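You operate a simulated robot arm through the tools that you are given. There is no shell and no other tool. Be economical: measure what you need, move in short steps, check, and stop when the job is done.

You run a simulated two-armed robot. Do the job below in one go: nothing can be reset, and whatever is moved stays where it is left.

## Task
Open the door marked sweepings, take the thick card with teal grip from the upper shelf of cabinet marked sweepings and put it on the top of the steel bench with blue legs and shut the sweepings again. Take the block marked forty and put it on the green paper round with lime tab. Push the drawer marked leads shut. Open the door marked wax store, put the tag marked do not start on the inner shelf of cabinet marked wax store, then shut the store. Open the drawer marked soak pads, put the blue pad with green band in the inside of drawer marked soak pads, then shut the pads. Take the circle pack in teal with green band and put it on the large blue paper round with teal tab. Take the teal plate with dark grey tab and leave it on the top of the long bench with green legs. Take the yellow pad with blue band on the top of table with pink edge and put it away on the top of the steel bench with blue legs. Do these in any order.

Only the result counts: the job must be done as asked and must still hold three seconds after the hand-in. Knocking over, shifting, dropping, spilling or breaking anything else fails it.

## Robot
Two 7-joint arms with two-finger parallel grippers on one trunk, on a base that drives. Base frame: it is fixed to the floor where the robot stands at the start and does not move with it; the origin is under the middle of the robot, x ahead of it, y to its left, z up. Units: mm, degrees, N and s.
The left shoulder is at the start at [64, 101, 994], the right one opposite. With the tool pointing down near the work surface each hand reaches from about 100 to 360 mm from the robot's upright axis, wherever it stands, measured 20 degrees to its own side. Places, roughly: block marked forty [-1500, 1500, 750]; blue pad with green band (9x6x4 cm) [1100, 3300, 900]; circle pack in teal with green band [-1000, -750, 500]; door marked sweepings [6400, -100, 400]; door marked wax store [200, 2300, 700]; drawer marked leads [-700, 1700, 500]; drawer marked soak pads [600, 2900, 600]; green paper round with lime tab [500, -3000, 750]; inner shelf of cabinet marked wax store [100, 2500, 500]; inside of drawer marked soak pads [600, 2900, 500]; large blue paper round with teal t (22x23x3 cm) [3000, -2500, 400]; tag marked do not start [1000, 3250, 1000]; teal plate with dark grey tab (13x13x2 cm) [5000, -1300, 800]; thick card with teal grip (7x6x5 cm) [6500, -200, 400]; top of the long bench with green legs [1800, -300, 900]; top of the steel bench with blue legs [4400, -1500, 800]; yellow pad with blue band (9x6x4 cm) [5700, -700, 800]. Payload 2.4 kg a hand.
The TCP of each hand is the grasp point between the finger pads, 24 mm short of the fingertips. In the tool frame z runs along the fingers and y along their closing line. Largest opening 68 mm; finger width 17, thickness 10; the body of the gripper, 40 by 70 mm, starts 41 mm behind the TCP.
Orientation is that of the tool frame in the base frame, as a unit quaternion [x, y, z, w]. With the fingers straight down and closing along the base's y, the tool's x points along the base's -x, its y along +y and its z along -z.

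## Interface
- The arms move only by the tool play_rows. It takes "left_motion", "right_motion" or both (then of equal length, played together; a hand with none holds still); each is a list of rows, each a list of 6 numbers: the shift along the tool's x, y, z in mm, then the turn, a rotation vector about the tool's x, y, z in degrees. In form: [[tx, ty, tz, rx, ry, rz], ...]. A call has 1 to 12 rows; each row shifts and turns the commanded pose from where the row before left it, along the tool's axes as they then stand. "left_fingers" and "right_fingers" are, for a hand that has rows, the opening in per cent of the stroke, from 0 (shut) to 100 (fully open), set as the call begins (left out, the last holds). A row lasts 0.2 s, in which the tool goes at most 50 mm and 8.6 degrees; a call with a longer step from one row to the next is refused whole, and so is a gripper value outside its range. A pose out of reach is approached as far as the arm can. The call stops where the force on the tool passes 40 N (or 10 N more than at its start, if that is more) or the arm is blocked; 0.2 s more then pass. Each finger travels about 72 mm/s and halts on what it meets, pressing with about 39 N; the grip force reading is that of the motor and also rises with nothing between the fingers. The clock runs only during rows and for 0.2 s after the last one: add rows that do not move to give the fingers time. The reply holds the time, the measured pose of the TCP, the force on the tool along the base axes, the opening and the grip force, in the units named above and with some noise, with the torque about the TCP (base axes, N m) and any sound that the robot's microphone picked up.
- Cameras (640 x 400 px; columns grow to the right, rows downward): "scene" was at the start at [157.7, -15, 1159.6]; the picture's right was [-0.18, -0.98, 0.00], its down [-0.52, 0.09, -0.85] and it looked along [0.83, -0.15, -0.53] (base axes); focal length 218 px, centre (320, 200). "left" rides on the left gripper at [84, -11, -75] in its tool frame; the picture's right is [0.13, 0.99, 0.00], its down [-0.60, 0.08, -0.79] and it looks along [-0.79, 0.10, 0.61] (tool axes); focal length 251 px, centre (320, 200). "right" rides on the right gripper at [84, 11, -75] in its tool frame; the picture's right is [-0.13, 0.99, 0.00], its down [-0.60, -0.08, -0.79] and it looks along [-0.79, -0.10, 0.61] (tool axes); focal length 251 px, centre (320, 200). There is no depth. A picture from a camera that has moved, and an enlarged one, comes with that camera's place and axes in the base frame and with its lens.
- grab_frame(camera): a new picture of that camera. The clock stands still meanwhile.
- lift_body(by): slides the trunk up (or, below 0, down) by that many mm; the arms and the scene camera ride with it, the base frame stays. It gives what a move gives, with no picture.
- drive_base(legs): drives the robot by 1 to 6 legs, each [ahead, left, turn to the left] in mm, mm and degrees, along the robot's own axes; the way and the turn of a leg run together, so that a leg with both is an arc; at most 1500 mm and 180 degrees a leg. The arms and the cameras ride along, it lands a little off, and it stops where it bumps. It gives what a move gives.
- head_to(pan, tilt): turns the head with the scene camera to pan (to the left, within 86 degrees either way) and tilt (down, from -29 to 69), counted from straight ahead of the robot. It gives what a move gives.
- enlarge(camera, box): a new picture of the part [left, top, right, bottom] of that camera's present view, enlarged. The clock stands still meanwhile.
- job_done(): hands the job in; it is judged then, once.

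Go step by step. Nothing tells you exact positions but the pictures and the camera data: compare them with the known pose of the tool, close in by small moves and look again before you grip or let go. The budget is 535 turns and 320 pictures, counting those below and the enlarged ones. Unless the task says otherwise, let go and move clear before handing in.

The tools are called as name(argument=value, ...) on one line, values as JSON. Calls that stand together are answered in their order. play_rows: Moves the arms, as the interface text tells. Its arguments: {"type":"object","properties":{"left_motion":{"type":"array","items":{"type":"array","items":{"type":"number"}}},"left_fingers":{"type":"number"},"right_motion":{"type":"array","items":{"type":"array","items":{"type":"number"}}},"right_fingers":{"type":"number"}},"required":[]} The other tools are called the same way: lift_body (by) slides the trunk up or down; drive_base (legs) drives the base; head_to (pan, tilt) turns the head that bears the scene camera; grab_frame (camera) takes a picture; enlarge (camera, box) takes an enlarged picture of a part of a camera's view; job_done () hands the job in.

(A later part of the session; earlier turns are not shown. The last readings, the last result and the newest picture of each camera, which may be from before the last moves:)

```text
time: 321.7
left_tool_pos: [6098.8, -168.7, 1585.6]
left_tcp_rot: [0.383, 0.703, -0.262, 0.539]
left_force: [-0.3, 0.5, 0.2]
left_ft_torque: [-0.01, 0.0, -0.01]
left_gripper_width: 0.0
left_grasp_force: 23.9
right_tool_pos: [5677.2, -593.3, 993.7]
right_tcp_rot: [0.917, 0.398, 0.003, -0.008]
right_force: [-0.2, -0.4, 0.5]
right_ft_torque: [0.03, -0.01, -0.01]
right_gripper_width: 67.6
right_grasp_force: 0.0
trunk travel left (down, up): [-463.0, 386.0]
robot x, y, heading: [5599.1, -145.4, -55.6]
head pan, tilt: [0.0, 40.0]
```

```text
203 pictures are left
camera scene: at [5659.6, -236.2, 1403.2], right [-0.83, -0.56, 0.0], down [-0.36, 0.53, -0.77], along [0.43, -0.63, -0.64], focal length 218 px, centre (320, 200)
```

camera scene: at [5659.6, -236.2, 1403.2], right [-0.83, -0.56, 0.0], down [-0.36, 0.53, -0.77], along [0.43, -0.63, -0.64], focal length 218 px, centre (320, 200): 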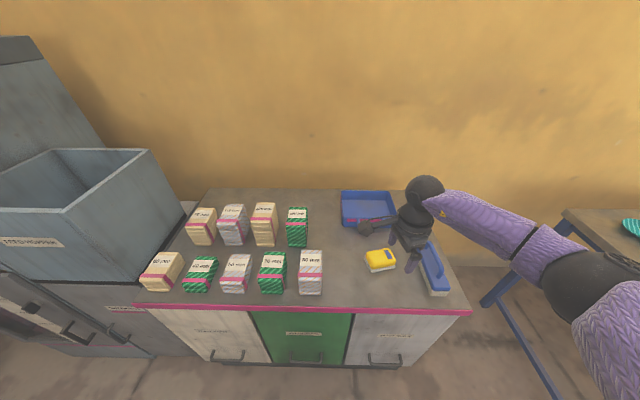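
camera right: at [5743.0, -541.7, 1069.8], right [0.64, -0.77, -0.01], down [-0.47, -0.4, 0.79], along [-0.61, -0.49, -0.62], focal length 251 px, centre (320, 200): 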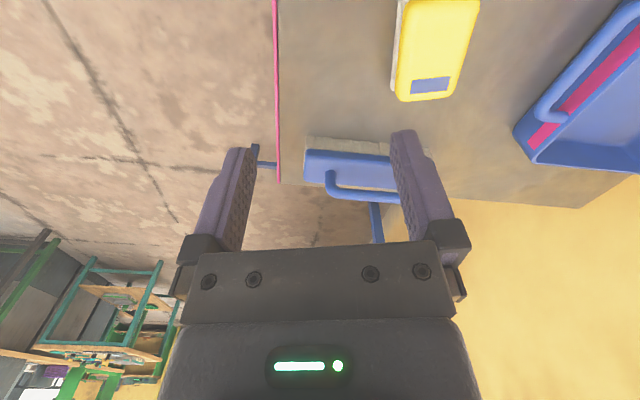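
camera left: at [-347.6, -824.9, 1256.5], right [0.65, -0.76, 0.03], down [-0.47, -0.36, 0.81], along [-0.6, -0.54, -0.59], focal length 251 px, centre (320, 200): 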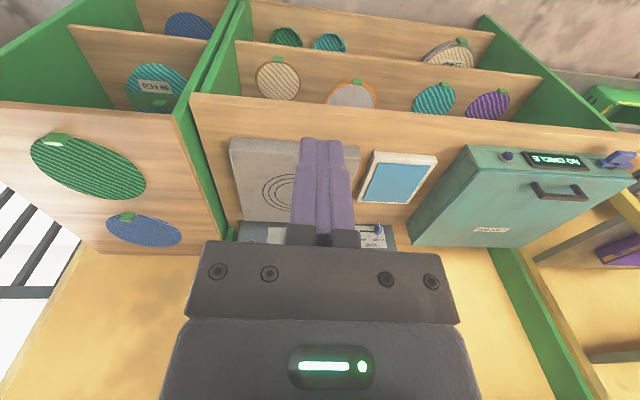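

The pad centre is about (5732,-677), long axis at ~50°. I trim yaw, and move over it with a short drive and arm motion.

drive_base(legs=[[45, 0, 0]])

play_rows(right_motion=[[0, 0, 0, 0, 0, -3], [-8, 26, 0, 0, 0, 0], [-8, 26, 0, 0, 0, 0], [0, 0, 0, 0, 0, 0]])

lift_body(by=-90)

grab_frame(camera="right")

```text
time: 322.6
left_tool_pos: [6125.0, -206.8, 1586.6]
left_tcp_rot: [0.384, 0.703, -0.263, 0.538]
left_force: [1.3, -0.1, -0.2]
left_ft_torque: [0.01, 0.03, 0.0]
left_gripper_width: 0.0
left_grasp_force: 23.5
right_tool_pos: [5702.3, -631.9, 993.3]
right_tcp_rot: [0.917, 0.399, 0.003, -0.009]
right_force: [0.4, -0.7, -0.3]
right_ft_torque: [-0.01, 0.0, -0.01]
right_gripper_width: 68.2
right_grasp_force: 0.1
trunk travel left (down, up): [-463.0, 386.0]
robot x, y, heading: [5625.4, -184.2, -55.7]
head pan, tilt: [0.0, 40.0]
```

```text
time: 323.6
left_tool_pos: [6124.6, -204.6, 1586.3]
left_tcp_rot: [0.383, 0.703, -0.262, 0.539]
left_force: [0.0, -0.2, -0.3]
left_ft_torque: [0.0, 0.01, -0.01]
left_gripper_width: 0.0
left_grasp_force: 23.7
right_tool_pos: [5731.7, -677.1, 993.4]
right_tcp_rot: [0.907, 0.422, 0.003, -0.009]
right_force: [0.3, 0.3, -0.4]
right_ft_torque: [-0.02, 0.01, 0.02]
right_gripper_width: 67.9
right_grasp_force: 0.0
trunk travel left (down, up): [-463.0, 386.0]
robot x, y, heading: [5622.6, -186.3, -55.9]
head pan, tilt: [0.0, 40.0]
```

```text
time: 324.9
left_tool_pos: [6123.2, -204.1, 1495.6]
left_tcp_rot: [0.383, 0.703, -0.263, 0.539]
left_force: [-0.2, 0.2, 0.6]
left_ft_torque: [-0.01, 0.03, -0.03]
left_gripper_width: 0.1
left_grasp_force: 24.0
right_tool_pos: [5733.6, -676.5, 902.9]
right_tcp_rot: [0.907, 0.422, 0.004, -0.008]
right_force: [-0.1, 0.0, -0.8]
right_ft_torque: [0.02, -0.01, -0.02]
right_gripper_width: 68.2
right_grasp_force: 0.1
trunk travel left (down, up): [-373.0, 476.0]
robot x, y, heading: [5626.9, -186.2, -55.8]
head pan, tilt: [0.0, 40.0]
```

```text
202 pictures are left
camera right: at [5794.7, -620.9, 979.3], right [0.68, -0.74, -0.01], down [-0.45, -0.43, 0.79], along [-0.59, -0.52, -0.62], focal length 251 px, centre (320, 200)
```

right: 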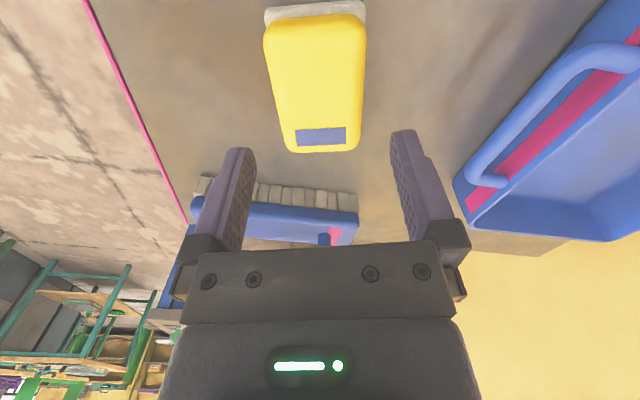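

The pad is centred; it needs ~4.8° more yaw. I turn and descend partway.

play_rows(right_motion=[[0, 0, 0, 0, 0, 4.8], [0, 0, 0, 0, 0, 0]])

lift_body(by=-45)

grab_frame(camera="right")

```text
time: 325.5
left_tool_pos: [6123.4, -205.4, 1496.4]
left_tcp_rot: [0.384, 0.703, -0.263, 0.538]
left_force: [-0.1, 0.5, 0.1]
left_ft_torque: [0.0, -0.01, -0.03]
left_gripper_width: 0.0
left_grasp_force: 24.0
right_tool_pos: [5733.7, -677.7, 901.9]
right_tcp_rot: [0.923, 0.384, 0.003, -0.007]
right_force: [0.2, -0.2, 1.2]
right_ft_torque: [0.01, 0.01, 0.0]
right_gripper_width: 67.9
right_grasp_force: 0.2
trunk travel left (down, up): [-373.0, 476.0]
robot x, y, heading: [5625.7, -182.6, -56.0]
head pan, tilt: [0.0, 40.0]
```

```text
time: 326.3
left_tool_pos: [6123.0, -205.0, 1451.0]
left_tcp_rot: [0.383, 0.703, -0.262, 0.539]
left_force: [-0.3, 0.7, 0.0]
left_ft_torque: [0.0, 0.02, -0.03]
left_gripper_width: 0.1
left_grasp_force: 23.7
right_tool_pos: [5732.2, -675.8, 857.6]
right_tcp_rot: [0.923, 0.384, 0.004, -0.008]
right_force: [0.0, 0.7, -0.1]
right_ft_torque: [0.02, 0.0, -0.02]
right_gripper_width: 68.3
right_grasp_force: 0.1
trunk travel left (down, up): [-328.0, 521.0]
robot x, y, heading: [5622.6, -186.3, -55.8]
head pan, tilt: [0.0, 40.0]
```

```text
201 pictures are left
camera right: at [5799.2, -626.3, 934.2], right [0.61, -0.79, -0.01], down [-0.48, -0.39, 0.79], along [-0.63, -0.47, -0.62], focal length 251 px, centre (320, 200)
```

right: 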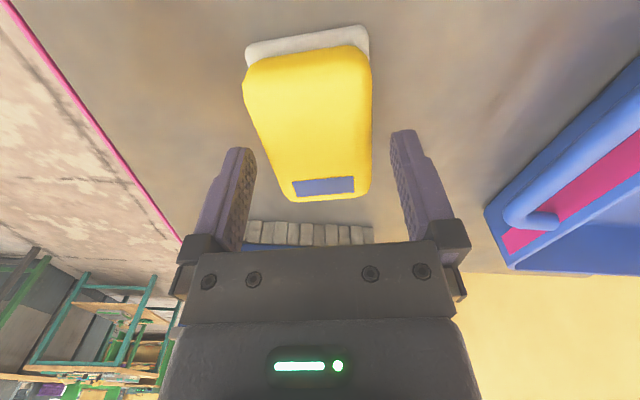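

Aligned. I descend the last ~33 mm.

lift_body(by=-32)

grab_frame(camera="right")

```text
time: 327.1
left_tool_pos: [6123.5, -204.5, 1419.3]
left_tcp_rot: [0.383, 0.703, -0.262, 0.539]
left_force: [-0.3, 0.0, 0.3]
left_ft_torque: [0.0, 0.02, -0.01]
left_gripper_width: 0.0
left_grasp_force: 23.7
right_tool_pos: [5733.7, -676.6, 826.0]
right_tcp_rot: [0.923, 0.384, 0.003, -0.009]
right_force: [0.0, -0.7, -1.3]
right_ft_torque: [0.0, -0.01, 0.01]
right_gripper_width: 67.8
right_grasp_force: 0.1
trunk travel left (down, up): [-296.0, 553.0]
robot x, y, heading: [5622.4, -184.2, -55.8]
head pan, tilt: [0.0, 40.0]
```

```text
200 pictures are left
camera right: at [5799.3, -626.3, 901.9], right [0.61, -0.79, -0.01], down [-0.48, -0.39, 0.79], along [-0.63, -0.47, -0.62], focal length 251 px, centre (320, 200)
```

right: 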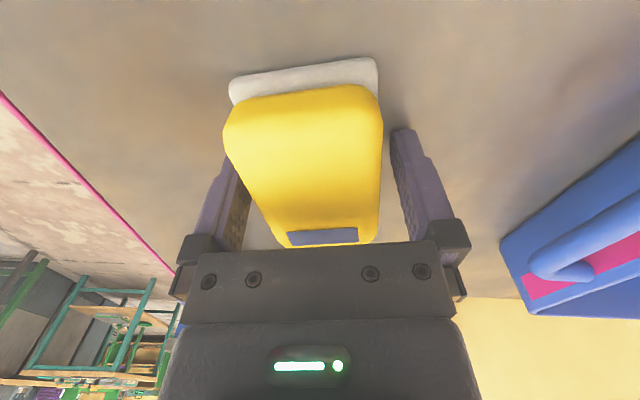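

play_rows(right_motion=[[0, 0, 0, 0, 0, 0], [0, 0, 0, 0, 0, 0], [0, 0, 0, 0, 0, 0], [0, 0, 0, 0, 0, 0]], right_fingers=0)

lift_body(by=60)

grab_frame(camera="right")

```text
time: 328.1
left_tool_pos: [6124.1, -204.9, 1418.6]
left_tcp_rot: [0.383, 0.703, -0.263, 0.539]
left_force: [-0.2, 0.2, 0.4]
left_ft_torque: [0.02, 0.01, 0.02]
left_gripper_width: 0.0
left_grasp_force: 23.4
right_tool_pos: [5731.9, -675.7, 825.2]
right_tcp_rot: [0.924, 0.383, 0.003, -0.008]
right_force: [0.3, 0.0, 1.7]
right_ft_torque: [-0.01, -0.01, 0.06]
right_gripper_width: 57.2
right_grasp_force: 39.3
trunk travel left (down, up): [-296.0, 553.0]
robot x, y, heading: [5623.1, -184.2, -55.7]
head pan, tilt: [0.0, 40.0]
```

```text
time: 329.1
left_tool_pos: [6125.3, -206.1, 1479.3]
left_tcp_rot: [0.384, 0.703, -0.262, 0.538]
left_force: [-0.4, 0.2, 0.4]
left_ft_torque: [-0.04, 0.04, -0.02]
left_gripper_width: 0.0
left_grasp_force: 24.0
right_tool_pos: [5732.3, -678.6, 885.6]
right_tcp_rot: [0.923, 0.384, 0.004, -0.01]
right_force: [1.2, -0.3, -0.1]
right_ft_torque: [0.01, 0.05, 0.0]
right_gripper_width: 56.8
right_grasp_force: 39.1
trunk travel left (down, up): [-356.0, 493.0]
robot x, y, heading: [5622.7, -183.4, -55.9]
head pan, tilt: [0.0, 40.0]
```

```text
199 pictures are left
camera right: at [5799.3, -626.6, 961.4], right [0.61, -0.79, -0.02], down [-0.48, -0.39, 0.79], along [-0.63, -0.47, -0.62], focal length 251 px, centre (320, 200)
```

right: 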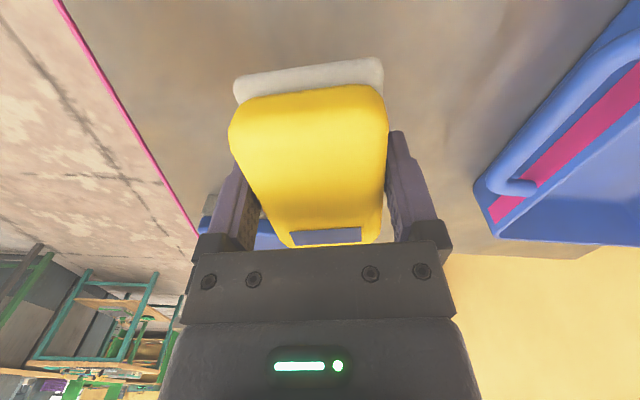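

I have the yellow pad. I raise it, back off and slide over to the steel bench to find a free spot near its front edge.

lift_body(by=110)

drive_base(legs=[[-300, 0, 0], [0, -954, 0]])

head_to(pan=-10, tilt=35)

grab_frame(camera="scene")

```text
time: 330.5
left_tool_pos: [6123.2, -205.7, 1588.1]
left_tcp_rot: [0.382, 0.703, -0.262, 0.539]
left_force: [-1.0, 0.1, -0.1]
left_ft_torque: [-0.04, -0.01, 0.0]
left_gripper_width: 0.0
left_grasp_force: 23.7
right_tool_pos: [5732.8, -677.3, 995.3]
right_tcp_rot: [0.923, 0.384, 0.003, -0.009]
right_force: [-0.3, -0.4, -0.8]
right_ft_torque: [-0.01, -0.02, 0.01]
right_gripper_width: 57.0
right_grasp_force: 39.3
trunk travel left (down, up): [-466.0, 383.0]
robot x, y, heading: [5626.0, -183.6, -55.9]
head pan, tilt: [0.0, 40.0]
```

```text
time: 337.2
left_tool_pos: [5159.6, -491.9, 1588.0]
left_tcp_rot: [0.385, 0.702, -0.264, 0.538]
left_force: [-0.3, 0.3, 0.6]
left_ft_torque: [-0.01, -0.02, -0.05]
left_gripper_width: 0.2
left_grasp_force: 23.4
right_tool_pos: [4764.7, -962.1, 996.4]
right_tcp_rot: [0.925, 0.381, 0.003, -0.009]
right_force: [-0.1, -0.1, -0.2]
right_ft_torque: [-0.01, -0.01, -0.03]
right_gripper_width: 56.9
right_grasp_force: 39.3
trunk travel left (down, up): [-466.0, 383.0]
robot x, y, heading: [4659.3, -469.6, -55.9]
head pan, tilt: [0.0, 40.0]
```

```text
time: 337.9
left_tool_pos: [5159.8, -492.7, 1589.6]
left_tcp_rot: [0.386, 0.701, -0.265, 0.538]
left_force: [-0.4, -0.5, -0.3]
left_ft_torque: [-0.01, 0.04, 0.03]
left_gripper_width: 0.0
left_grasp_force: 23.8
right_tool_pos: [4766.7, -961.3, 996.8]
right_tcp_rot: [0.924, 0.382, 0.003, -0.009]
right_force: [-0.2, -0.1, 0.0]
right_ft_torque: [-0.02, 0.0, 0.0]
right_gripper_width: 56.8
right_grasp_force: 38.7
trunk travel left (down, up): [-466.0, 383.0]
robot x, y, heading: [4658.7, -468.8, -56.0]
head pan, tilt: [-10.0, 35.0]
```

```text
198 pictures are left
camera scene: at [4708.8, -567.3, 1413.8], right [-0.91, -0.41, 0.0], down [-0.23, 0.52, -0.82], along [0.33, -0.75, -0.57], focal length 218 px, centre (320, 200)
```

scene: 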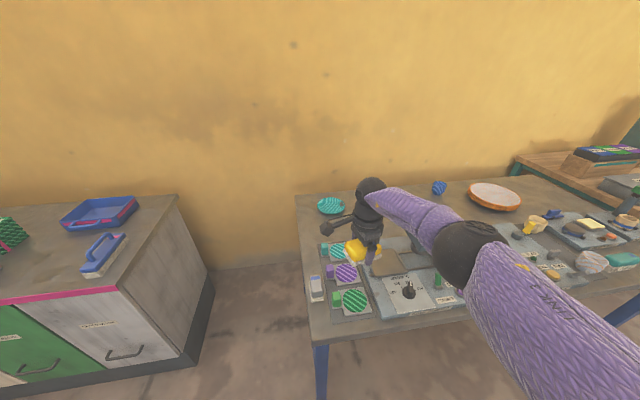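

enlarge(camera="scene", box=[290, 180, 480, 350])

grab_frame(camera="right")

```text
2.35 times, centred on (385, 265) of scene
camera zoom: at [4708.8, -567.3, 1413.8], right [-0.91, -0.41, 0.0], down [-0.23, 0.52, -0.82], along [0.33, -0.75, -0.57], focal length 513 px, centre (167, 47)
```

zoom: 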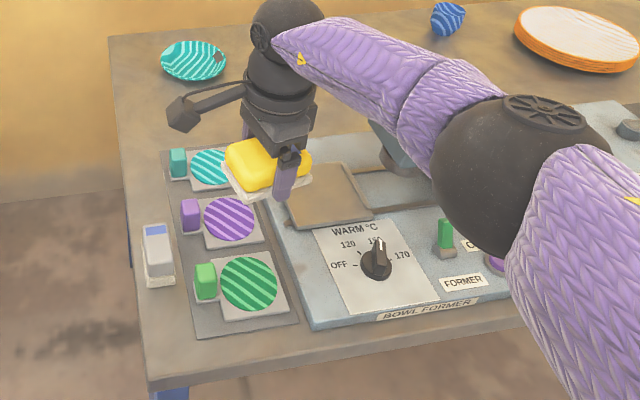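

```text
196 pictures are left
camera right: at [4833.1, -911.6, 1071.9], right [0.61, -0.79, -0.01], down [-0.48, -0.38, 0.79], along [-0.63, -0.47, -0.62], focal length 251 px, centre (320, 200)
```

right: 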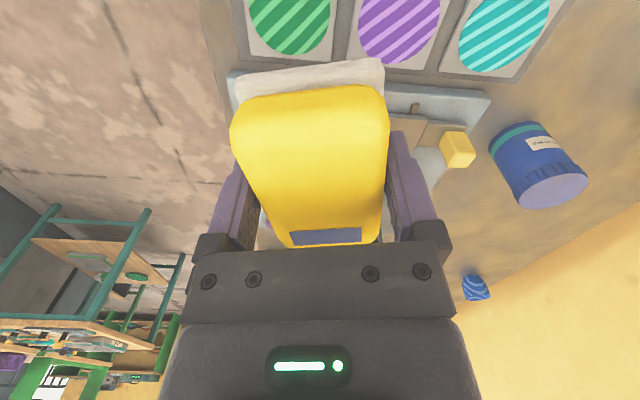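

The east end is crowded. I look further along the bench for a free spot near the front.

head_to(pan=-50, tilt=35)

grab_frame(camera="scene")

```text
time: 339.0
left_tool_pos: [5160.5, -491.4, 1589.3]
left_tcp_rot: [0.385, 0.702, -0.264, 0.538]
left_force: [-0.9, -0.5, -0.6]
left_ft_torque: [0.01, 0.0, 0.0]
left_gripper_width: 0.1
left_grasp_force: 23.4
right_tool_pos: [4765.5, -961.5, 995.8]
right_tcp_rot: [0.924, 0.381, 0.003, -0.008]
right_force: [0.1, 0.1, -1.0]
right_ft_torque: [-0.03, -0.04, 0.01]
right_gripper_width: 56.8
right_grasp_force: 39.2
trunk travel left (down, up): [-466.0, 383.0]
robot x, y, heading: [4657.7, -468.2, -56.0]
head pan, tilt: [-50.0, 35.0]
```

```text
195 pictures are left
camera scene: at [4648.7, -571.4, 1413.8], right [-0.96, 0.28, 0.0], down [0.16, 0.55, -0.82], along [-0.23, -0.79, -0.57], focal length 218 px, centre (320, 200)
```

scene: 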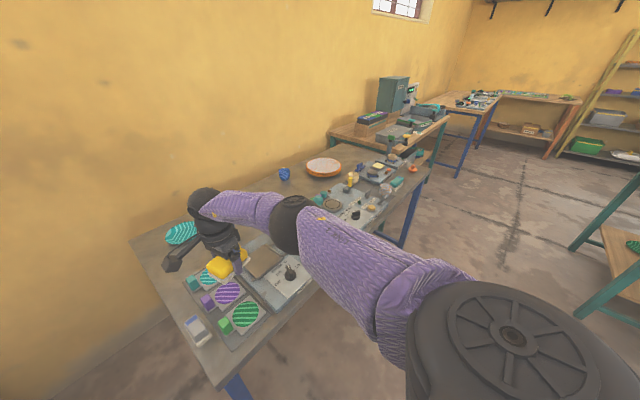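

drive_base(legs=[[-250, -600, 0]])

head_to(pan=10, tilt=30)

grab_frame(camera="scene")

enlarge(camera="scene", box=[150, 150, 470, 330])

```text
time: 342.6
left_tool_pos: [4523.4, -620.2, 1588.4]
left_tcp_rot: [0.386, 0.701, -0.264, 0.538]
left_force: [-0.7, -0.2, 0.3]
left_ft_torque: [-0.02, -0.01, 0.0]
left_gripper_width: 0.0
left_grasp_force: 23.8
right_tool_pos: [4128.5, -1086.9, 996.0]
right_tcp_rot: [0.925, 0.38, 0.003, -0.008]
right_force: [-0.6, -0.2, 0.0]
right_ft_torque: [-0.01, 0.0, 0.01]
right_gripper_width: 56.8
right_grasp_force: 39.0
trunk travel left (down, up): [-466.0, 383.0]
robot x, y, heading: [4024.3, -591.6, -56.5]
head pan, tilt: [-50.0, 35.0]
```

```text
time: 343.9
left_tool_pos: [4524.3, -619.9, 1588.0]
left_tcp_rot: [0.386, 0.702, -0.264, 0.537]
left_force: [-0.9, 1.0, -0.1]
left_ft_torque: [-0.01, -0.03, 0.0]
left_gripper_width: 0.0
left_grasp_force: 23.7
right_tool_pos: [4128.6, -1088.1, 996.8]
right_tcp_rot: [0.925, 0.38, 0.003, -0.009]
right_force: [0.5, -0.5, 0.0]
right_ft_torque: [0.01, 0.02, -0.01]
right_gripper_width: 56.6
right_grasp_force: 38.8
trunk travel left (down, up): [-466.0, 383.0]
robot x, y, heading: [4024.3, -590.6, -55.9]
head pan, tilt: [10.0, 30.0]
```

```text
194 pictures are left
camera scene: at [4099.1, -678.4, 1421.6], right [-0.72, -0.69, 0.0], down [-0.35, 0.36, -0.87], along [0.6, -0.63, -0.5], focal length 218 px, centre (320, 200)
```

scene: 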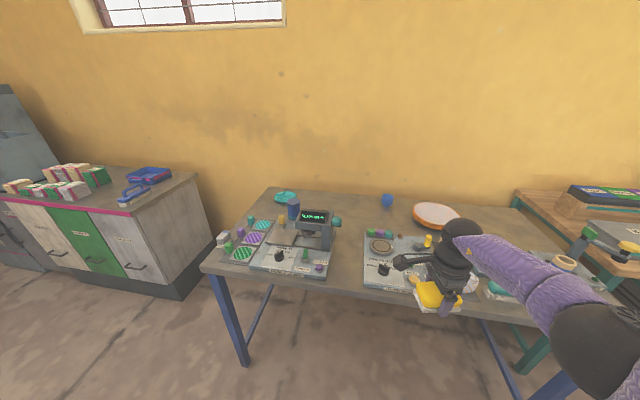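

```text
2.00 times, centred on (310, 240) of scene
camera zoom: at [4099.1, -678.4, 1421.6], right [-0.72, -0.69, 0.0], down [-0.35, 0.36, -0.87], along [0.6, -0.63, -0.5], focal length 436 px, centre (340, 120)
```

zoom: 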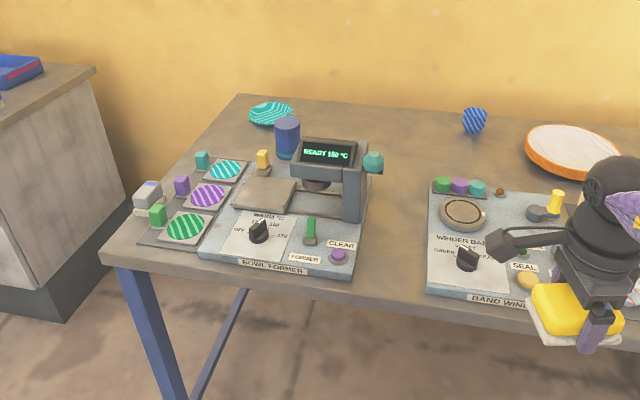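

There is a clear gap of ~120 mm between the bowl former and the band winder. I position the pad over it at about (4466,-1224).

drive_base(legs=[[0, 203, 0], [300, 0, 0]])

grab_frame(camera="scene")

grab_frame(camera="right")

```text
time: 346.8
left_tool_pos: [4821.6, -703.6, 1588.0]
left_tcp_rot: [0.387, 0.701, -0.264, 0.537]
left_force: [-0.8, 0.1, 1.4]
left_ft_torque: [0.01, 0.03, -0.02]
left_gripper_width: 0.1
left_grasp_force: 23.4
right_tool_pos: [4421.5, -1170.3, 994.8]
right_tcp_rot: [0.925, 0.38, -0.002, -0.015]
right_force: [-0.6, -0.1, -0.6]
right_ft_torque: [-0.02, 0.0, -0.03]
right_gripper_width: 60.5
right_grasp_force: 39.5
trunk travel left (down, up): [-466.0, 383.0]
robot x, y, heading: [4321.8, -676.9, -56.3]
head pan, tilt: [10.0, 30.0]
stopped in leg 2: the force on the tool passed its limit at 66 N (the readings are from after the stop); the commanded pose is now the measured one
```

```text
192 pictures are left
camera scene: at [4396.7, -761.5, 1421.6], right [-0.72, -0.69, 0.0], down [-0.34, 0.36, -0.87], along [0.6, -0.63, -0.5], focal length 218 px, centre (320, 200)
```

scene: 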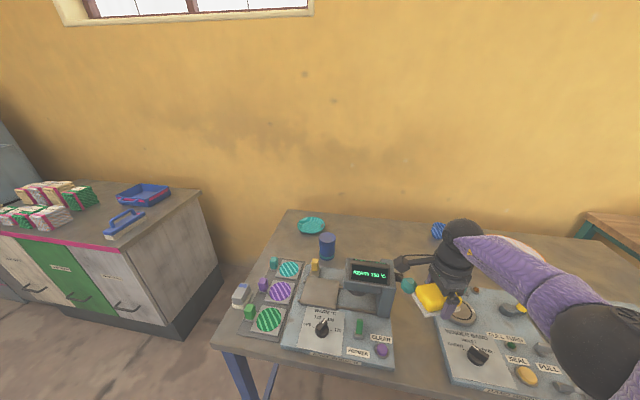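

```text
191 pictures are left
camera right: at [4489.7, -1121.1, 1070.1], right [0.6, -0.8, -0.03], down [-0.47, -0.39, 0.79], along [-0.64, -0.46, -0.61], focal length 251 px, centre (320, 200)
```

right: 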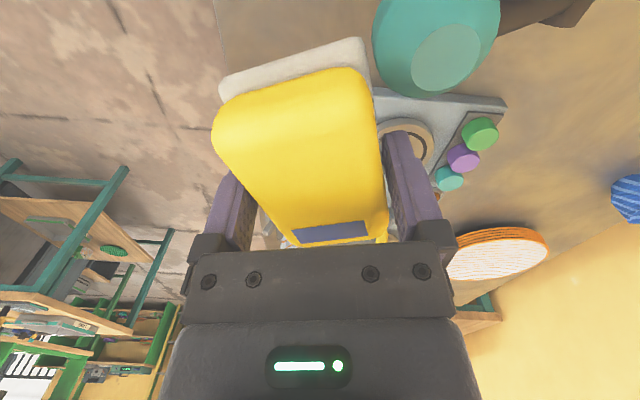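

The pad touched the bowl former's teal bulb. I back off at once and go higher.

drive_base(legs=[[-120, -40, 0]])

grab_frame(camera="right")

enlarge(camera="scene", box=[220, 180, 540, 380])

```text
time: 348.1
left_tool_pos: [4722.2, -624.9, 1587.9]
left_tcp_rot: [0.387, 0.701, -0.266, 0.537]
left_force: [-0.8, 0.9, -0.1]
left_ft_torque: [0.0, 0.02, 0.03]
left_gripper_width: 0.0
left_grasp_force: 23.1
right_tool_pos: [4321.9, -1093.6, 996.2]
right_tcp_rot: [0.926, 0.378, -0.002, -0.014]
right_force: [-0.1, -1.8, -0.6]
right_ft_torque: [0.02, 0.01, -0.01]
right_gripper_width: 60.0
right_grasp_force: 38.9
trunk travel left (down, up): [-466.0, 383.0]
robot x, y, heading: [4224.8, -595.5, -56.5]
head pan, tilt: [10.0, 30.0]
```

```text
190 pictures are left
camera right: at [4389.6, -1042.6, 1070.5], right [0.6, -0.8, -0.03], down [-0.47, -0.39, 0.79], along [-0.64, -0.46, -0.61], focal length 251 px, centre (320, 200)
```

right: 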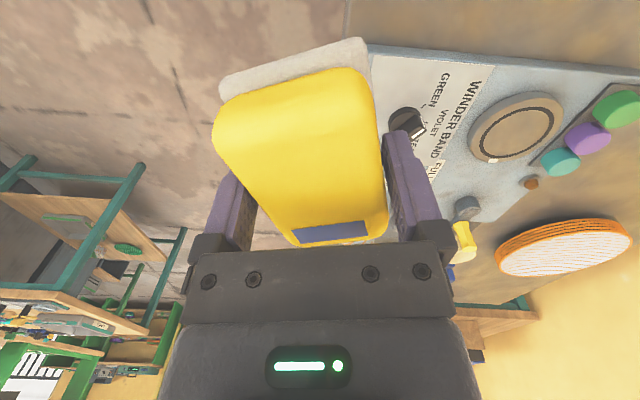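

```text
2.00 times, centred on (380, 280) of scene
camera zoom: at [4296.7, -682.7, 1421.7], right [-0.73, -0.69, 0.0], down [-0.34, 0.36, -0.87], along [0.6, -0.63, -0.5], focal length 436 px, centre (200, 40)
```

zoom: 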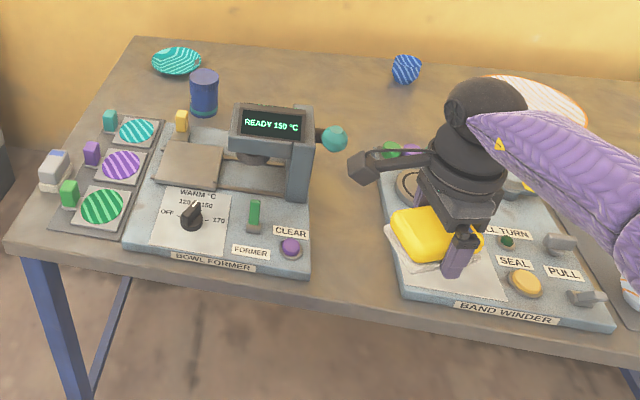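

The former looks undisturbed. I'll use the front part of the gap, away from the bulb, around (4421,-1145).

drive_base(legs=[[0, 54, 0], [95, 0, 0]])

enlarge(camera="scene", box=[220, 180, 540, 380])

grab_frame(camera="right")

```text
time: 349.8
left_tool_pos: [4821.4, -678.3, 1588.0]
left_tcp_rot: [0.387, 0.701, -0.265, 0.537]
left_force: [0.7, -0.4, -0.8]
left_ft_torque: [-0.04, -0.02, 0.02]
left_gripper_width: 0.3
left_grasp_force: 23.7
right_tool_pos: [4420.4, -1143.4, 993.8]
right_tcp_rot: [0.926, 0.378, -0.002, -0.015]
right_force: [0.4, -0.8, -0.9]
right_ft_torque: [-0.01, 0.0, -0.03]
right_gripper_width: 59.5
right_grasp_force: 39.0
trunk travel left (down, up): [-466.0, 383.0]
robot x, y, heading: [4322.3, -647.4, -56.4]
head pan, tilt: [10.0, 30.0]
```

```text
2.00 times, centred on (380, 280) of scene
camera zoom: at [4396.4, -734.4, 1421.4], right [-0.73, -0.69, 0.0], down [-0.34, 0.36, -0.87], along [0.6, -0.63, -0.5], focal length 436 px, centre (200, 40)
```

zoom: 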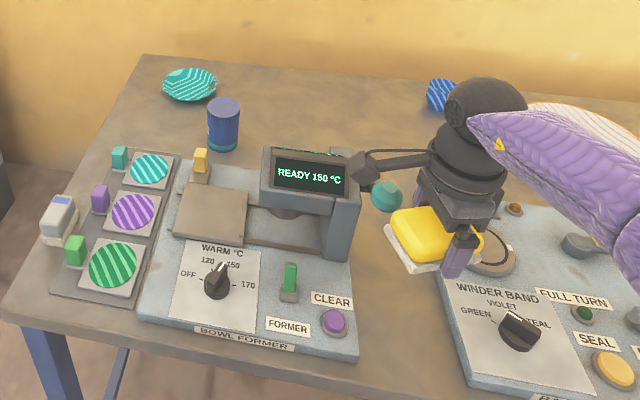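

```text
187 pictures are left
camera right: at [4488.6, -1093.8, 1069.6], right [0.6, -0.8, -0.03], down [-0.47, -0.39, 0.79], along [-0.64, -0.46, -0.61], focal length 251 px, centre (320, 200)
```

right: 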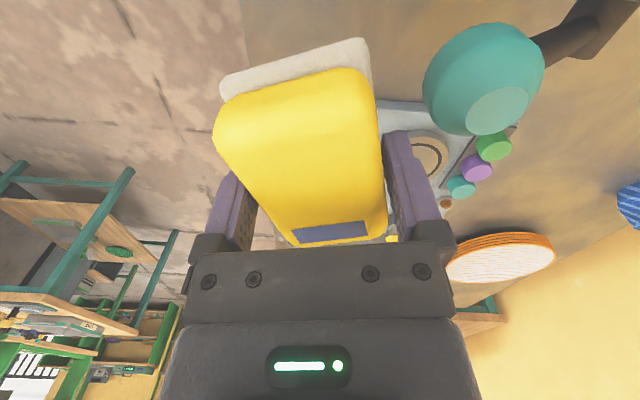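

The landing point is centred in the gap. I align the pad's long side with the bench and lower.

play_rows(right_motion=[[0, 0, 0, 0, 0, 7], [0, 0, 0, 0, 0, 7], [0, 0, 0, 0, 0, 0]])

lift_body(by=-120)

enlarge(camera="scene", box=[260, 200, 540, 400])

grab_frame(camera="right")

```text
time: 350.6
left_tool_pos: [4820.0, -676.1, 1588.2]
left_tcp_rot: [0.388, 0.701, -0.266, 0.537]
left_force: [0.1, 0.4, -0.3]
left_ft_torque: [0.02, -0.05, -0.04]
left_gripper_width: 0.3
left_grasp_force: 23.2
right_tool_pos: [4420.0, -1142.2, 995.0]
right_tcp_rot: [0.965, 0.262, -0.004, -0.014]
right_force: [0.5, -0.3, 0.6]
right_ft_torque: [-0.02, -0.02, -0.01]
right_gripper_width: 59.4
right_grasp_force: 39.4
trunk travel left (down, up): [-466.0, 383.0]
robot x, y, heading: [4320.0, -650.3, -56.4]
head pan, tilt: [10.0, 30.0]
```

```text
time: 352.1
left_tool_pos: [4820.1, -676.4, 1468.5]
left_tcp_rot: [0.387, 0.701, -0.265, 0.537]
left_force: [-0.9, 0.5, -0.2]
left_ft_torque: [-0.03, -0.03, -0.01]
left_gripper_width: 0.0
left_grasp_force: 23.1
right_tool_pos: [4420.0, -1141.6, 874.9]
right_tcp_rot: [0.965, 0.262, -0.004, -0.014]
right_force: [0.4, 0.4, -0.5]
right_ft_torque: [-0.02, 0.0, -0.01]
right_gripper_width: 59.1
right_grasp_force: 39.3
trunk travel left (down, up): [-346.0, 503.0]
robot x, y, heading: [4322.7, -650.2, -56.7]
head pan, tilt: [10.0, 30.0]
```

```text
2.00 times, centred on (400, 300) of scene
camera zoom: at [4404.5, -746.8, 1300.8], right [-0.73, -0.69, 0.0], down [-0.34, 0.36, -0.87], along [0.6, -0.63, -0.5], focal length 436 px, centre (160, 0)
```

zoom: 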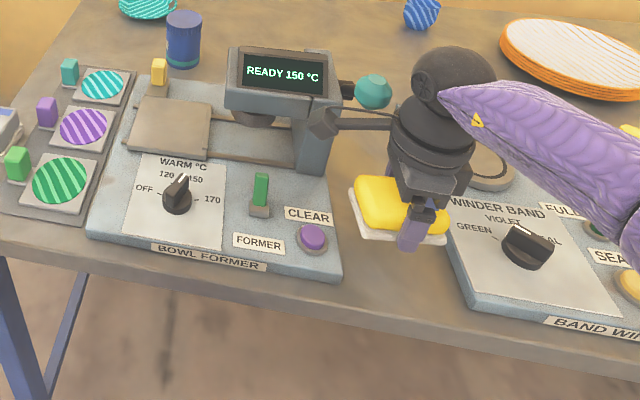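

```text
185 pictures are left
camera right: at [4498.3, -1110.7, 950.0], right [0.39, -0.92, -0.03], down [-0.55, -0.26, 0.8], along [-0.74, -0.3, -0.61], focal length 251 px, centre (320, 200)
```

right: 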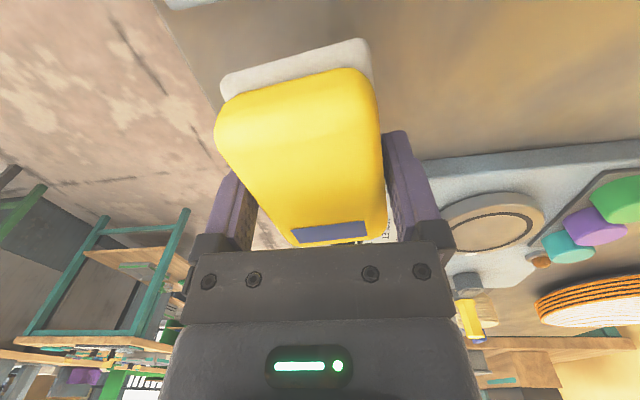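

lift_body(by=-30)

play_rows(right_motion=[[0, 0, 2, 0, 0, 0], [0, 0, 2, 0, 0, 0], [0, 0, 2, 0, 0, 0], [0, 0, 2, 0, 0, 0]])

grab_frame(camera="right")

```text
time: 352.8
left_tool_pos: [4819.7, -676.3, 1438.4]
left_tcp_rot: [0.387, 0.701, -0.266, 0.537]
left_force: [0.3, 0.0, -0.1]
left_ft_torque: [-0.03, -0.03, -0.03]
left_gripper_width: 0.0
left_grasp_force: 23.7
right_tool_pos: [4418.5, -1141.7, 844.8]
right_tcp_rot: [0.964, 0.264, -0.005, -0.014]
right_force: [0.5, -0.3, -0.2]
right_ft_torque: [-0.01, -0.01, -0.03]
right_gripper_width: 59.1
right_grasp_force: 39.0
trunk travel left (down, up): [-316.0, 533.0]
robot x, y, heading: [4322.4, -647.5, -56.6]
head pan, tilt: [10.0, 30.0]
```

```text
time: 353.8
left_tool_pos: [4821.0, -676.2, 1438.7]
left_tcp_rot: [0.387, 0.701, -0.265, 0.537]
left_force: [-0.2, -0.4, 0.3]
left_ft_torque: [0.03, -0.02, 0.03]
left_gripper_width: 0.2
left_grasp_force: 24.0
right_tool_pos: [4419.0, -1141.5, 835.7]
right_tcp_rot: [0.965, 0.263, -0.004, -0.013]
right_force: [0.1, -0.1, -0.5]
right_ft_torque: [-0.04, 0.03, 0.0]
right_gripper_width: 58.8
right_grasp_force: 38.7
trunk travel left (down, up): [-316.0, 533.0]
robot x, y, heading: [4321.0, -650.4, -56.6]
head pan, tilt: [10.0, 30.0]
```

```text
184 pictures are left
camera right: at [4498.1, -1110.4, 911.4], right [0.39, -0.92, -0.03], down [-0.55, -0.26, 0.8], along [-0.74, -0.3, -0.6], focal length 251 px, centre (320, 200)
```

right: 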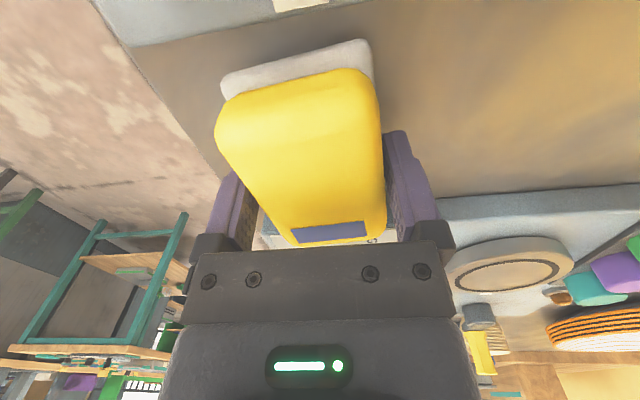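

play_rows(right_motion=[[0, 0, 2, 0, 0, 0], [0, 0, 2, 0, 0, 0], [0, 0, 2, 0, 0, 0], [0, 0, 0, 0, 0, 0]])

play_rows(right_motion=[[0, 0, 2, 0, 0, 0], [0, 0, 2, 0, 0, 0], [0, 0, 2, 0, 0, 0], [0, 0, 0, 0, 0, 0]])

enlarge(camera="scene", box=[300, 240, 500, 400])

```text
time: 354.8
left_tool_pos: [4820.3, -676.1, 1438.2]
left_tcp_rot: [0.387, 0.701, -0.265, 0.537]
left_force: [0.4, 0.6, 0.3]
left_ft_torque: [0.03, -0.01, -0.02]
left_gripper_width: 0.3
left_grasp_force: 23.3
right_tool_pos: [4419.4, -1142.8, 831.6]
right_tcp_rot: [0.965, 0.263, -0.003, -0.015]
right_force: [0.1, 0.2, -1.2]
right_ft_torque: [0.04, -0.01, -0.01]
right_gripper_width: 58.7
right_grasp_force: 38.5
trunk travel left (down, up): [-316.0, 533.0]
robot x, y, heading: [4320.7, -652.1, -56.5]
head pan, tilt: [10.0, 30.0]
```

```text
time: 355.8
left_tool_pos: [4819.7, -675.4, 1439.0]
left_tcp_rot: [0.388, 0.701, -0.266, 0.537]
left_force: [-0.5, 0.2, 0.2]
left_ft_torque: [-0.01, -0.02, 0.01]
left_gripper_width: 0.0
left_grasp_force: 23.7
right_tool_pos: [4418.9, -1141.3, 825.1]
right_tcp_rot: [0.964, 0.264, -0.004, -0.013]
right_force: [-1.1, -1.6, 12.5]
right_ft_torque: [-0.1, -0.58, -0.03]
right_gripper_width: 58.8
right_grasp_force: 39.5
trunk travel left (down, up): [-316.0, 533.0]
robot x, y, heading: [4317.9, -649.4, -56.5]
head pan, tilt: [10.0, 30.0]
```

```text
2.50 times, centred on (400, 320) of scene
camera zoom: at [4407.3, -750.7, 1270.7], right [-0.73, -0.69, 0.0], down [-0.34, 0.36, -0.87], along [0.6, -0.63, -0.5], focal length 545 px, centre (120, -100)
```

zoom: 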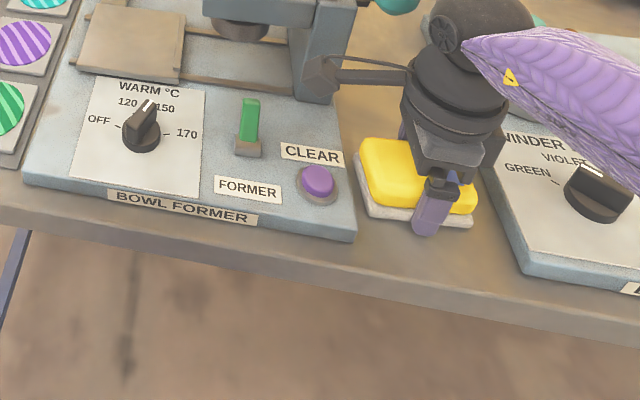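

The pad rests in the gap. I release and rise.

play_rows(right_motion=[[0, 0, -0.5, 0, 0, 0], [0, 0, 0, 0, 0, 0], [0, 0, 0, 0, 0, 0]], right_fingers=100)

lift_body(by=170)

drive_base(legs=[[-250, 0, 0]])

grab_frame(camera="scene")

```text
time: 356.6
left_tool_pos: [4820.0, -676.4, 1438.7]
left_tcp_rot: [0.387, 0.701, -0.266, 0.537]
left_force: [0.5, -0.4, 0.4]
left_ft_torque: [0.01, -0.05, -0.02]
left_gripper_width: 0.0
left_grasp_force: 23.7
right_tool_pos: [4419.2, -1139.4, 825.5]
right_tcp_rot: [0.965, 0.263, -0.003, -0.014]
right_force: [-1.6, 2.2, 1.8]
right_ft_torque: [-0.05, -0.02, 0.02]
right_gripper_width: 66.4
right_grasp_force: 0.1
trunk travel left (down, up): [-316.0, 533.0]
robot x, y, heading: [4320.6, -647.9, -56.4]
head pan, tilt: [10.0, 30.0]
```

```text
time: 358.5
left_tool_pos: [4821.2, -676.4, 1608.9]
left_tcp_rot: [0.387, 0.701, -0.265, 0.537]
left_force: [-0.2, 0.2, 0.4]
left_ft_torque: [-0.02, 0.05, 0.01]
left_gripper_width: 0.0
left_grasp_force: 24.0
right_tool_pos: [4419.1, -1142.2, 994.4]
right_tcp_rot: [0.965, 0.262, -0.003, -0.014]
right_force: [-0.1, -0.3, 0.4]
right_ft_torque: [-0.05, 0.01, -0.01]
right_gripper_width: 67.8
right_grasp_force: 0.2
trunk travel left (down, up): [-486.0, 363.0]
robot x, y, heading: [4319.5, -649.3, -56.5]
head pan, tilt: [10.0, 30.0]
```

```text
time: 360.3
left_tool_pos: [4682.3, -466.7, 1607.4]
left_tcp_rot: [0.387, 0.701, -0.264, 0.537]
left_force: [-0.6, 1.4, 0.1]
left_ft_torque: [0.03, -0.01, 0.0]
left_gripper_width: 0.1
left_grasp_force: 23.5
right_tool_pos: [4281.5, -932.8, 995.3]
right_tcp_rot: [0.964, 0.264, -0.003, -0.014]
right_force: [-0.4, 0.5, -0.3]
right_ft_torque: [-0.04, 0.01, -0.04]
right_gripper_width: 68.0
right_grasp_force: 0.1
trunk travel left (down, up): [-486.0, 363.0]
robot x, y, heading: [4184.5, -439.4, -56.4]
head pan, tilt: [10.0, 30.0]
```

```text
182 pictures are left
camera scene: at [4256.0, -522.2, 1441.8], right [-0.73, -0.69, 0.0], down [-0.34, 0.36, -0.87], along [0.6, -0.63, -0.5], focal length 218 px, centre (320, 200)
```

scene: 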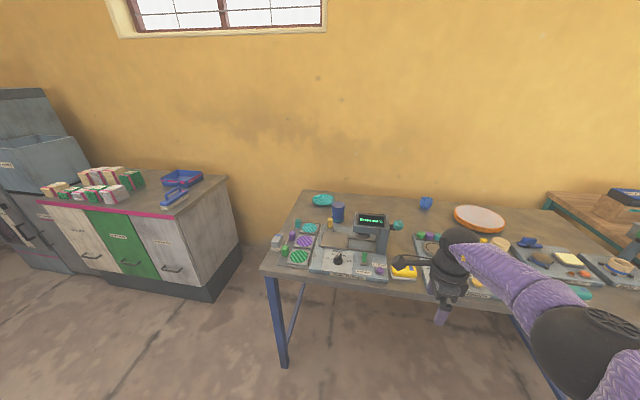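

The yellow pad is placed. Next is the sweepings cabinet: I drive to face its door from ~850 mm.

drive_base(legs=[[0, 1030, 0], [60, 1030, 0]])

lift_body(by=-200)

head_to(pan=0, tilt=35)

grab_frame(camera="scene")

```text
time: 370.6
left_tool_pos: [6426.4, 643.9, 1609.0]
left_tcp_rot: [0.381, 0.704, -0.262, 0.539]
left_force: [0.4, -0.3, -0.1]
left_ft_torque: [-0.03, -0.01, -0.02]
left_gripper_width: 0.3
left_grasp_force: 23.7
right_tool_pos: [6032.5, 171.3, 995.3]
right_tcp_rot: [0.962, 0.271, -0.004, -0.015]
right_force: [-0.3, -0.5, 0.2]
right_ft_torque: [0.01, 0.01, -0.04]
right_gripper_width: 68.3
right_grasp_force: 0.1
trunk travel left (down, up): [-486.0, 363.0]
robot x, y, heading: [5926.2, 661.7, -55.7]
head pan, tilt: [10.0, 30.0]
```

```text
time: 372.8
left_tool_pos: [6425.9, 642.9, 1409.2]
left_tcp_rot: [0.381, 0.704, -0.261, 0.54]
left_force: [1.2, -0.5, -0.1]
left_ft_torque: [-0.01, -0.01, 0.06]
left_gripper_width: 0.1
left_grasp_force: 23.4
right_tool_pos: [6033.0, 171.5, 795.0]
right_tcp_rot: [0.962, 0.272, -0.004, -0.014]
right_force: [-1.2, 0.4, 0.0]
right_ft_torque: [0.0, 0.04, 0.02]
right_gripper_width: 68.0
right_grasp_force: 0.0
trunk travel left (down, up): [-286.0, 563.0]
robot x, y, heading: [5924.9, 660.4, -55.4]
head pan, tilt: [10.0, 30.0]
```

```text
time: 373.5
left_tool_pos: [6425.6, 643.8, 1408.6]
left_tcp_rot: [0.381, 0.704, -0.26, 0.539]
left_force: [0.2, 0.2, 0.0]
left_ft_torque: [0.02, 0.01, 0.03]
left_gripper_width: 0.1
left_grasp_force: 23.6
right_tool_pos: [6034.1, 171.5, 795.3]
right_tcp_rot: [0.962, 0.271, -0.004, -0.014]
right_force: [0.1, 0.9, 0.0]
right_ft_torque: [-0.01, 0.0, -0.02]
right_gripper_width: 68.4
right_grasp_force: 0.1
trunk travel left (down, up): [-286.0, 563.0]
robot x, y, heading: [5926.8, 659.5, -55.6]
head pan, tilt: [0.0, 35.0]
```

```text
181 pictures are left
camera scene: at [6004.7, 547.3, 1232.3], right [-0.82, -0.57, 0.0], down [-0.33, 0.47, -0.82], along [0.46, -0.67, -0.57], focal length 218 px, centre (320, 200)
```

scene: 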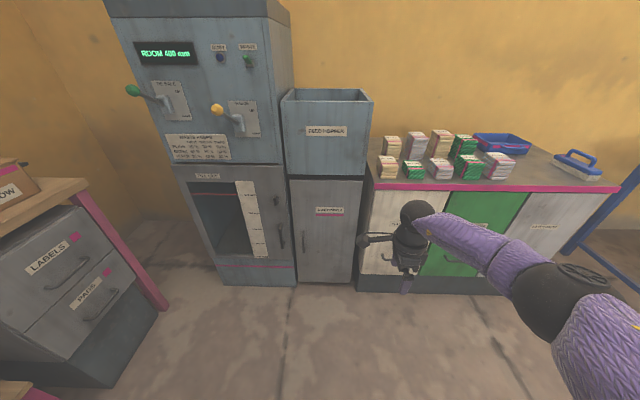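

enlarge(camera="scene", box=[270, 160, 390, 300])

```text
2.86 times, centred on (330, 230) of scene
camera zoom: at [6004.7, 547.3, 1232.3], right [-0.82, -0.57, 0.0], down [-0.33, 0.47, -0.82], along [0.46, -0.67, -0.57], focal length 623 px, centre (291, 114)
```

zoom: 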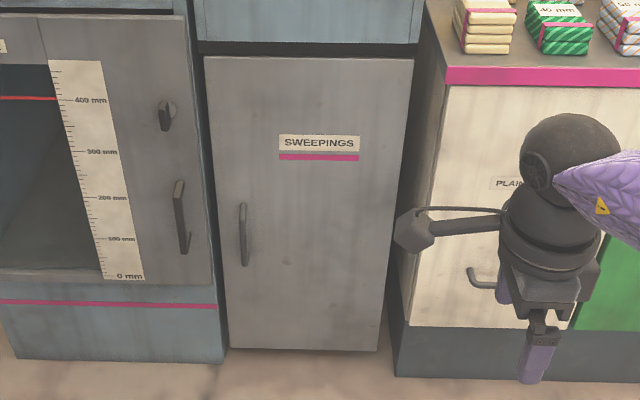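

The sweepings door: handle is a vertical bar at about (6517,-50), z≈337–495; hinge on the right. I un-yaw the right hand, lower the trunk and point the hand forward.

play_rows(right_motion=[[0, 0, 0, 0, 0, -8.4], [0, 0, 0, 0, 0, -8.4], [0, 0, 0, 0, 0, -8.4], [0, 0, 0, 0, 0, -8.4], [0, 0, 0, 0, 0, -8.4], [0, 0, 0, 0, 0, -8.4], [0, 0, 0, 0, 0, -8.4], [0, 0, 0, 0, 0, -8.4], [0, 0, 0, 0, 0, -8.4], [0, 0, 0, 0, 0, -8.4], [0, 0, 0, 0, 0, -8.4], [0, 0, 0, 0, 0, 0]])

lift_body(by=-190)

play_rows(right_motion=[[0, 0, 0, 0, -8.2, 0], [0, 0, 0, 0, -8.2, 0], [0, 0, 0, 0, -8.2, 0], [0, 0, 0, 0, -8.2, 0], [0, 0, 0, 0, -8.2, 0], [0, 0, 0, 0, -8.2, 0], [0, 0, 0, 0, -8.2, 0], [0, 0, 0, 0, -8.2, 0], [0, 0, 0, 0, -8.2, 0], [0, 0, 0, 0, -8.2, 0], [0, 0, 0, 0, -8, 0], [0, 0, 0, 0, 0, 0]])

```text
time: 376.1
left_tool_pos: [6425.0, 642.9, 1408.8]
left_tcp_rot: [0.38, 0.705, -0.259, 0.54]
left_force: [-0.1, -0.4, -0.3]
left_ft_torque: [0.01, -0.01, -0.01]
left_gripper_width: 0.0
left_grasp_force: 23.3
right_tool_pos: [6033.5, 170.7, 794.0]
right_tcp_rot: [0.468, 0.884, 0.006, -0.014]
right_force: [-0.4, 0.1, -0.1]
right_ft_torque: [-0.01, -0.01, 0.0]
right_gripper_width: 68.0
right_grasp_force: 0.0
trunk travel left (down, up): [-286.0, 563.0]
robot x, y, heading: [5921.3, 665.0, -55.5]
head pan, tilt: [0.0, 35.0]
```

```text
time: 378.2
left_tool_pos: [6424.6, 643.7, 1217.0]
left_tcp_rot: [0.381, 0.704, -0.261, 0.54]
left_force: [-0.1, 0.0, -0.6]
left_ft_torque: [-0.03, 0.0, -0.05]
left_gripper_width: 0.0
left_grasp_force: 24.1
right_tool_pos: [6033.6, 170.0, 605.8]
right_tcp_rot: [0.47, 0.882, 0.007, -0.013]
right_force: [0.4, 0.1, 0.4]
right_ft_torque: [-0.01, 0.02, 0.0]
right_gripper_width: 67.9
right_grasp_force: 0.1
trunk travel left (down, up): [-96.0, 753.0]
robot x, y, heading: [5922.6, 664.7, -55.7]
head pan, tilt: [0.0, 35.0]
```

```text
time: 380.8
left_tool_pos: [6425.3, 643.4, 1217.5]
left_tcp_rot: [0.381, 0.704, -0.261, 0.54]
left_force: [-0.6, 0.1, -0.4]
left_ft_torque: [0.02, 0.01, 0.0]
left_gripper_width: 0.1
left_grasp_force: 23.8
right_tool_pos: [6032.7, 170.3, 605.1]
right_tcp_rot: [0.426, 0.816, -0.172, 0.35]
right_force: [0.7, 0.1, 0.0]
right_ft_torque: [-0.02, 0.04, 0.01]
right_gripper_width: 68.1
right_grasp_force: 0.1
right hand out of reach, approached as far as the arm can: row 7, 8, 9, 10, 11
trunk travel left (down, up): [-96.0, 753.0]
robot x, y, heading: [5925.0, 662.9, -55.6]
head pan, tilt: [0.0, 35.0]
```

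The wrist limit stops at 46° here. Earlier the left arm managed it with the hand lower relative to the shoulder, so I un-pitch, lower the hand to z≈440 and pitch again.

play_rows(right_motion=[[0, 0, 0, 0, 8, 0], [0, 0, 0, 0, 8, 0], [0, 0, 0, 0, 8, 0], [0, 0, 0, 0, 8, 0], [0, 0, 0, 0, 8, 0], [0, 0, 0, 0, 6, 0], [10, 0, 33, 0, 0, 0], [10, 0, 33, 0, 0, 0], [10, 0, 33, 0, 0, 0], [10, 0, 33, 0, 0, 0], [5, 0, 33, 0, 0, 0], [0, 0, 0, 0, 0, 0]])

play_rows(right_motion=[[0, 0, 0, 0, -8.2, 0], [0, 0, 0, 0, -8.2, 0], [0, 0, 0, 0, -8.2, 0], [0, 0, 0, 0, -8.2, 0], [0, 0, 0, 0, -8.2, 0], [0, 0, 0, 0, -8.2, 0], [0, 0, 0, 0, -8.2, 0], [0, 0, 0, 0, -8.2, 0], [0, 0, 0, 0, -8.2, 0], [0, 0, 0, 0, -8.2, 0], [0, 0, 0, 0, -8, 0], [0, 0, 0, 0, 0, 0]])

```text
time: 383.4
left_tool_pos: [6426.6, 642.9, 1218.6]
left_tcp_rot: [0.38, 0.704, -0.26, 0.54]
left_force: [1.0, -1.0, -0.4]
left_ft_torque: [0.01, 0.01, 0.01]
left_gripper_width: 0.1
left_grasp_force: 23.4
right_tool_pos: [6010.3, 209.9, 439.1]
right_tcp_rot: [0.46, 0.888, 0.007, 0.004]
right_force: [0.4, -0.8, 0.3]
right_ft_torque: [0.02, -0.01, 0.01]
right_gripper_width: 68.3
right_grasp_force: 0.0
trunk travel left (down, up): [-96.0, 753.0]
robot x, y, heading: [5924.9, 663.6, -55.7]
head pan, tilt: [0.0, 35.0]
```

```text
time: 386.0
left_tool_pos: [6426.2, 642.3, 1217.8]
left_tcp_rot: [0.38, 0.704, -0.261, 0.54]
left_force: [-0.4, 0.3, -0.9]
left_ft_torque: [-0.03, 0.03, 0.0]
left_gripper_width: 0.0
left_grasp_force: 23.4
right_tool_pos: [6010.1, 208.5, 440.5]
right_tcp_rot: [0.447, 0.857, -0.111, 0.232]
right_force: [0.5, -0.5, 0.1]
right_ft_torque: [0.0, 0.01, 0.04]
right_gripper_width: 67.7
right_grasp_force: 0.0
right hand out of reach, approached as far as the arm can: row 5, 6, 7, 8, 9, 10, 11
trunk travel left (down, up): [-96.0, 753.0]
robot x, y, heading: [5924.3, 657.3, -55.7]
head pan, tilt: [0.0, 35.0]
```

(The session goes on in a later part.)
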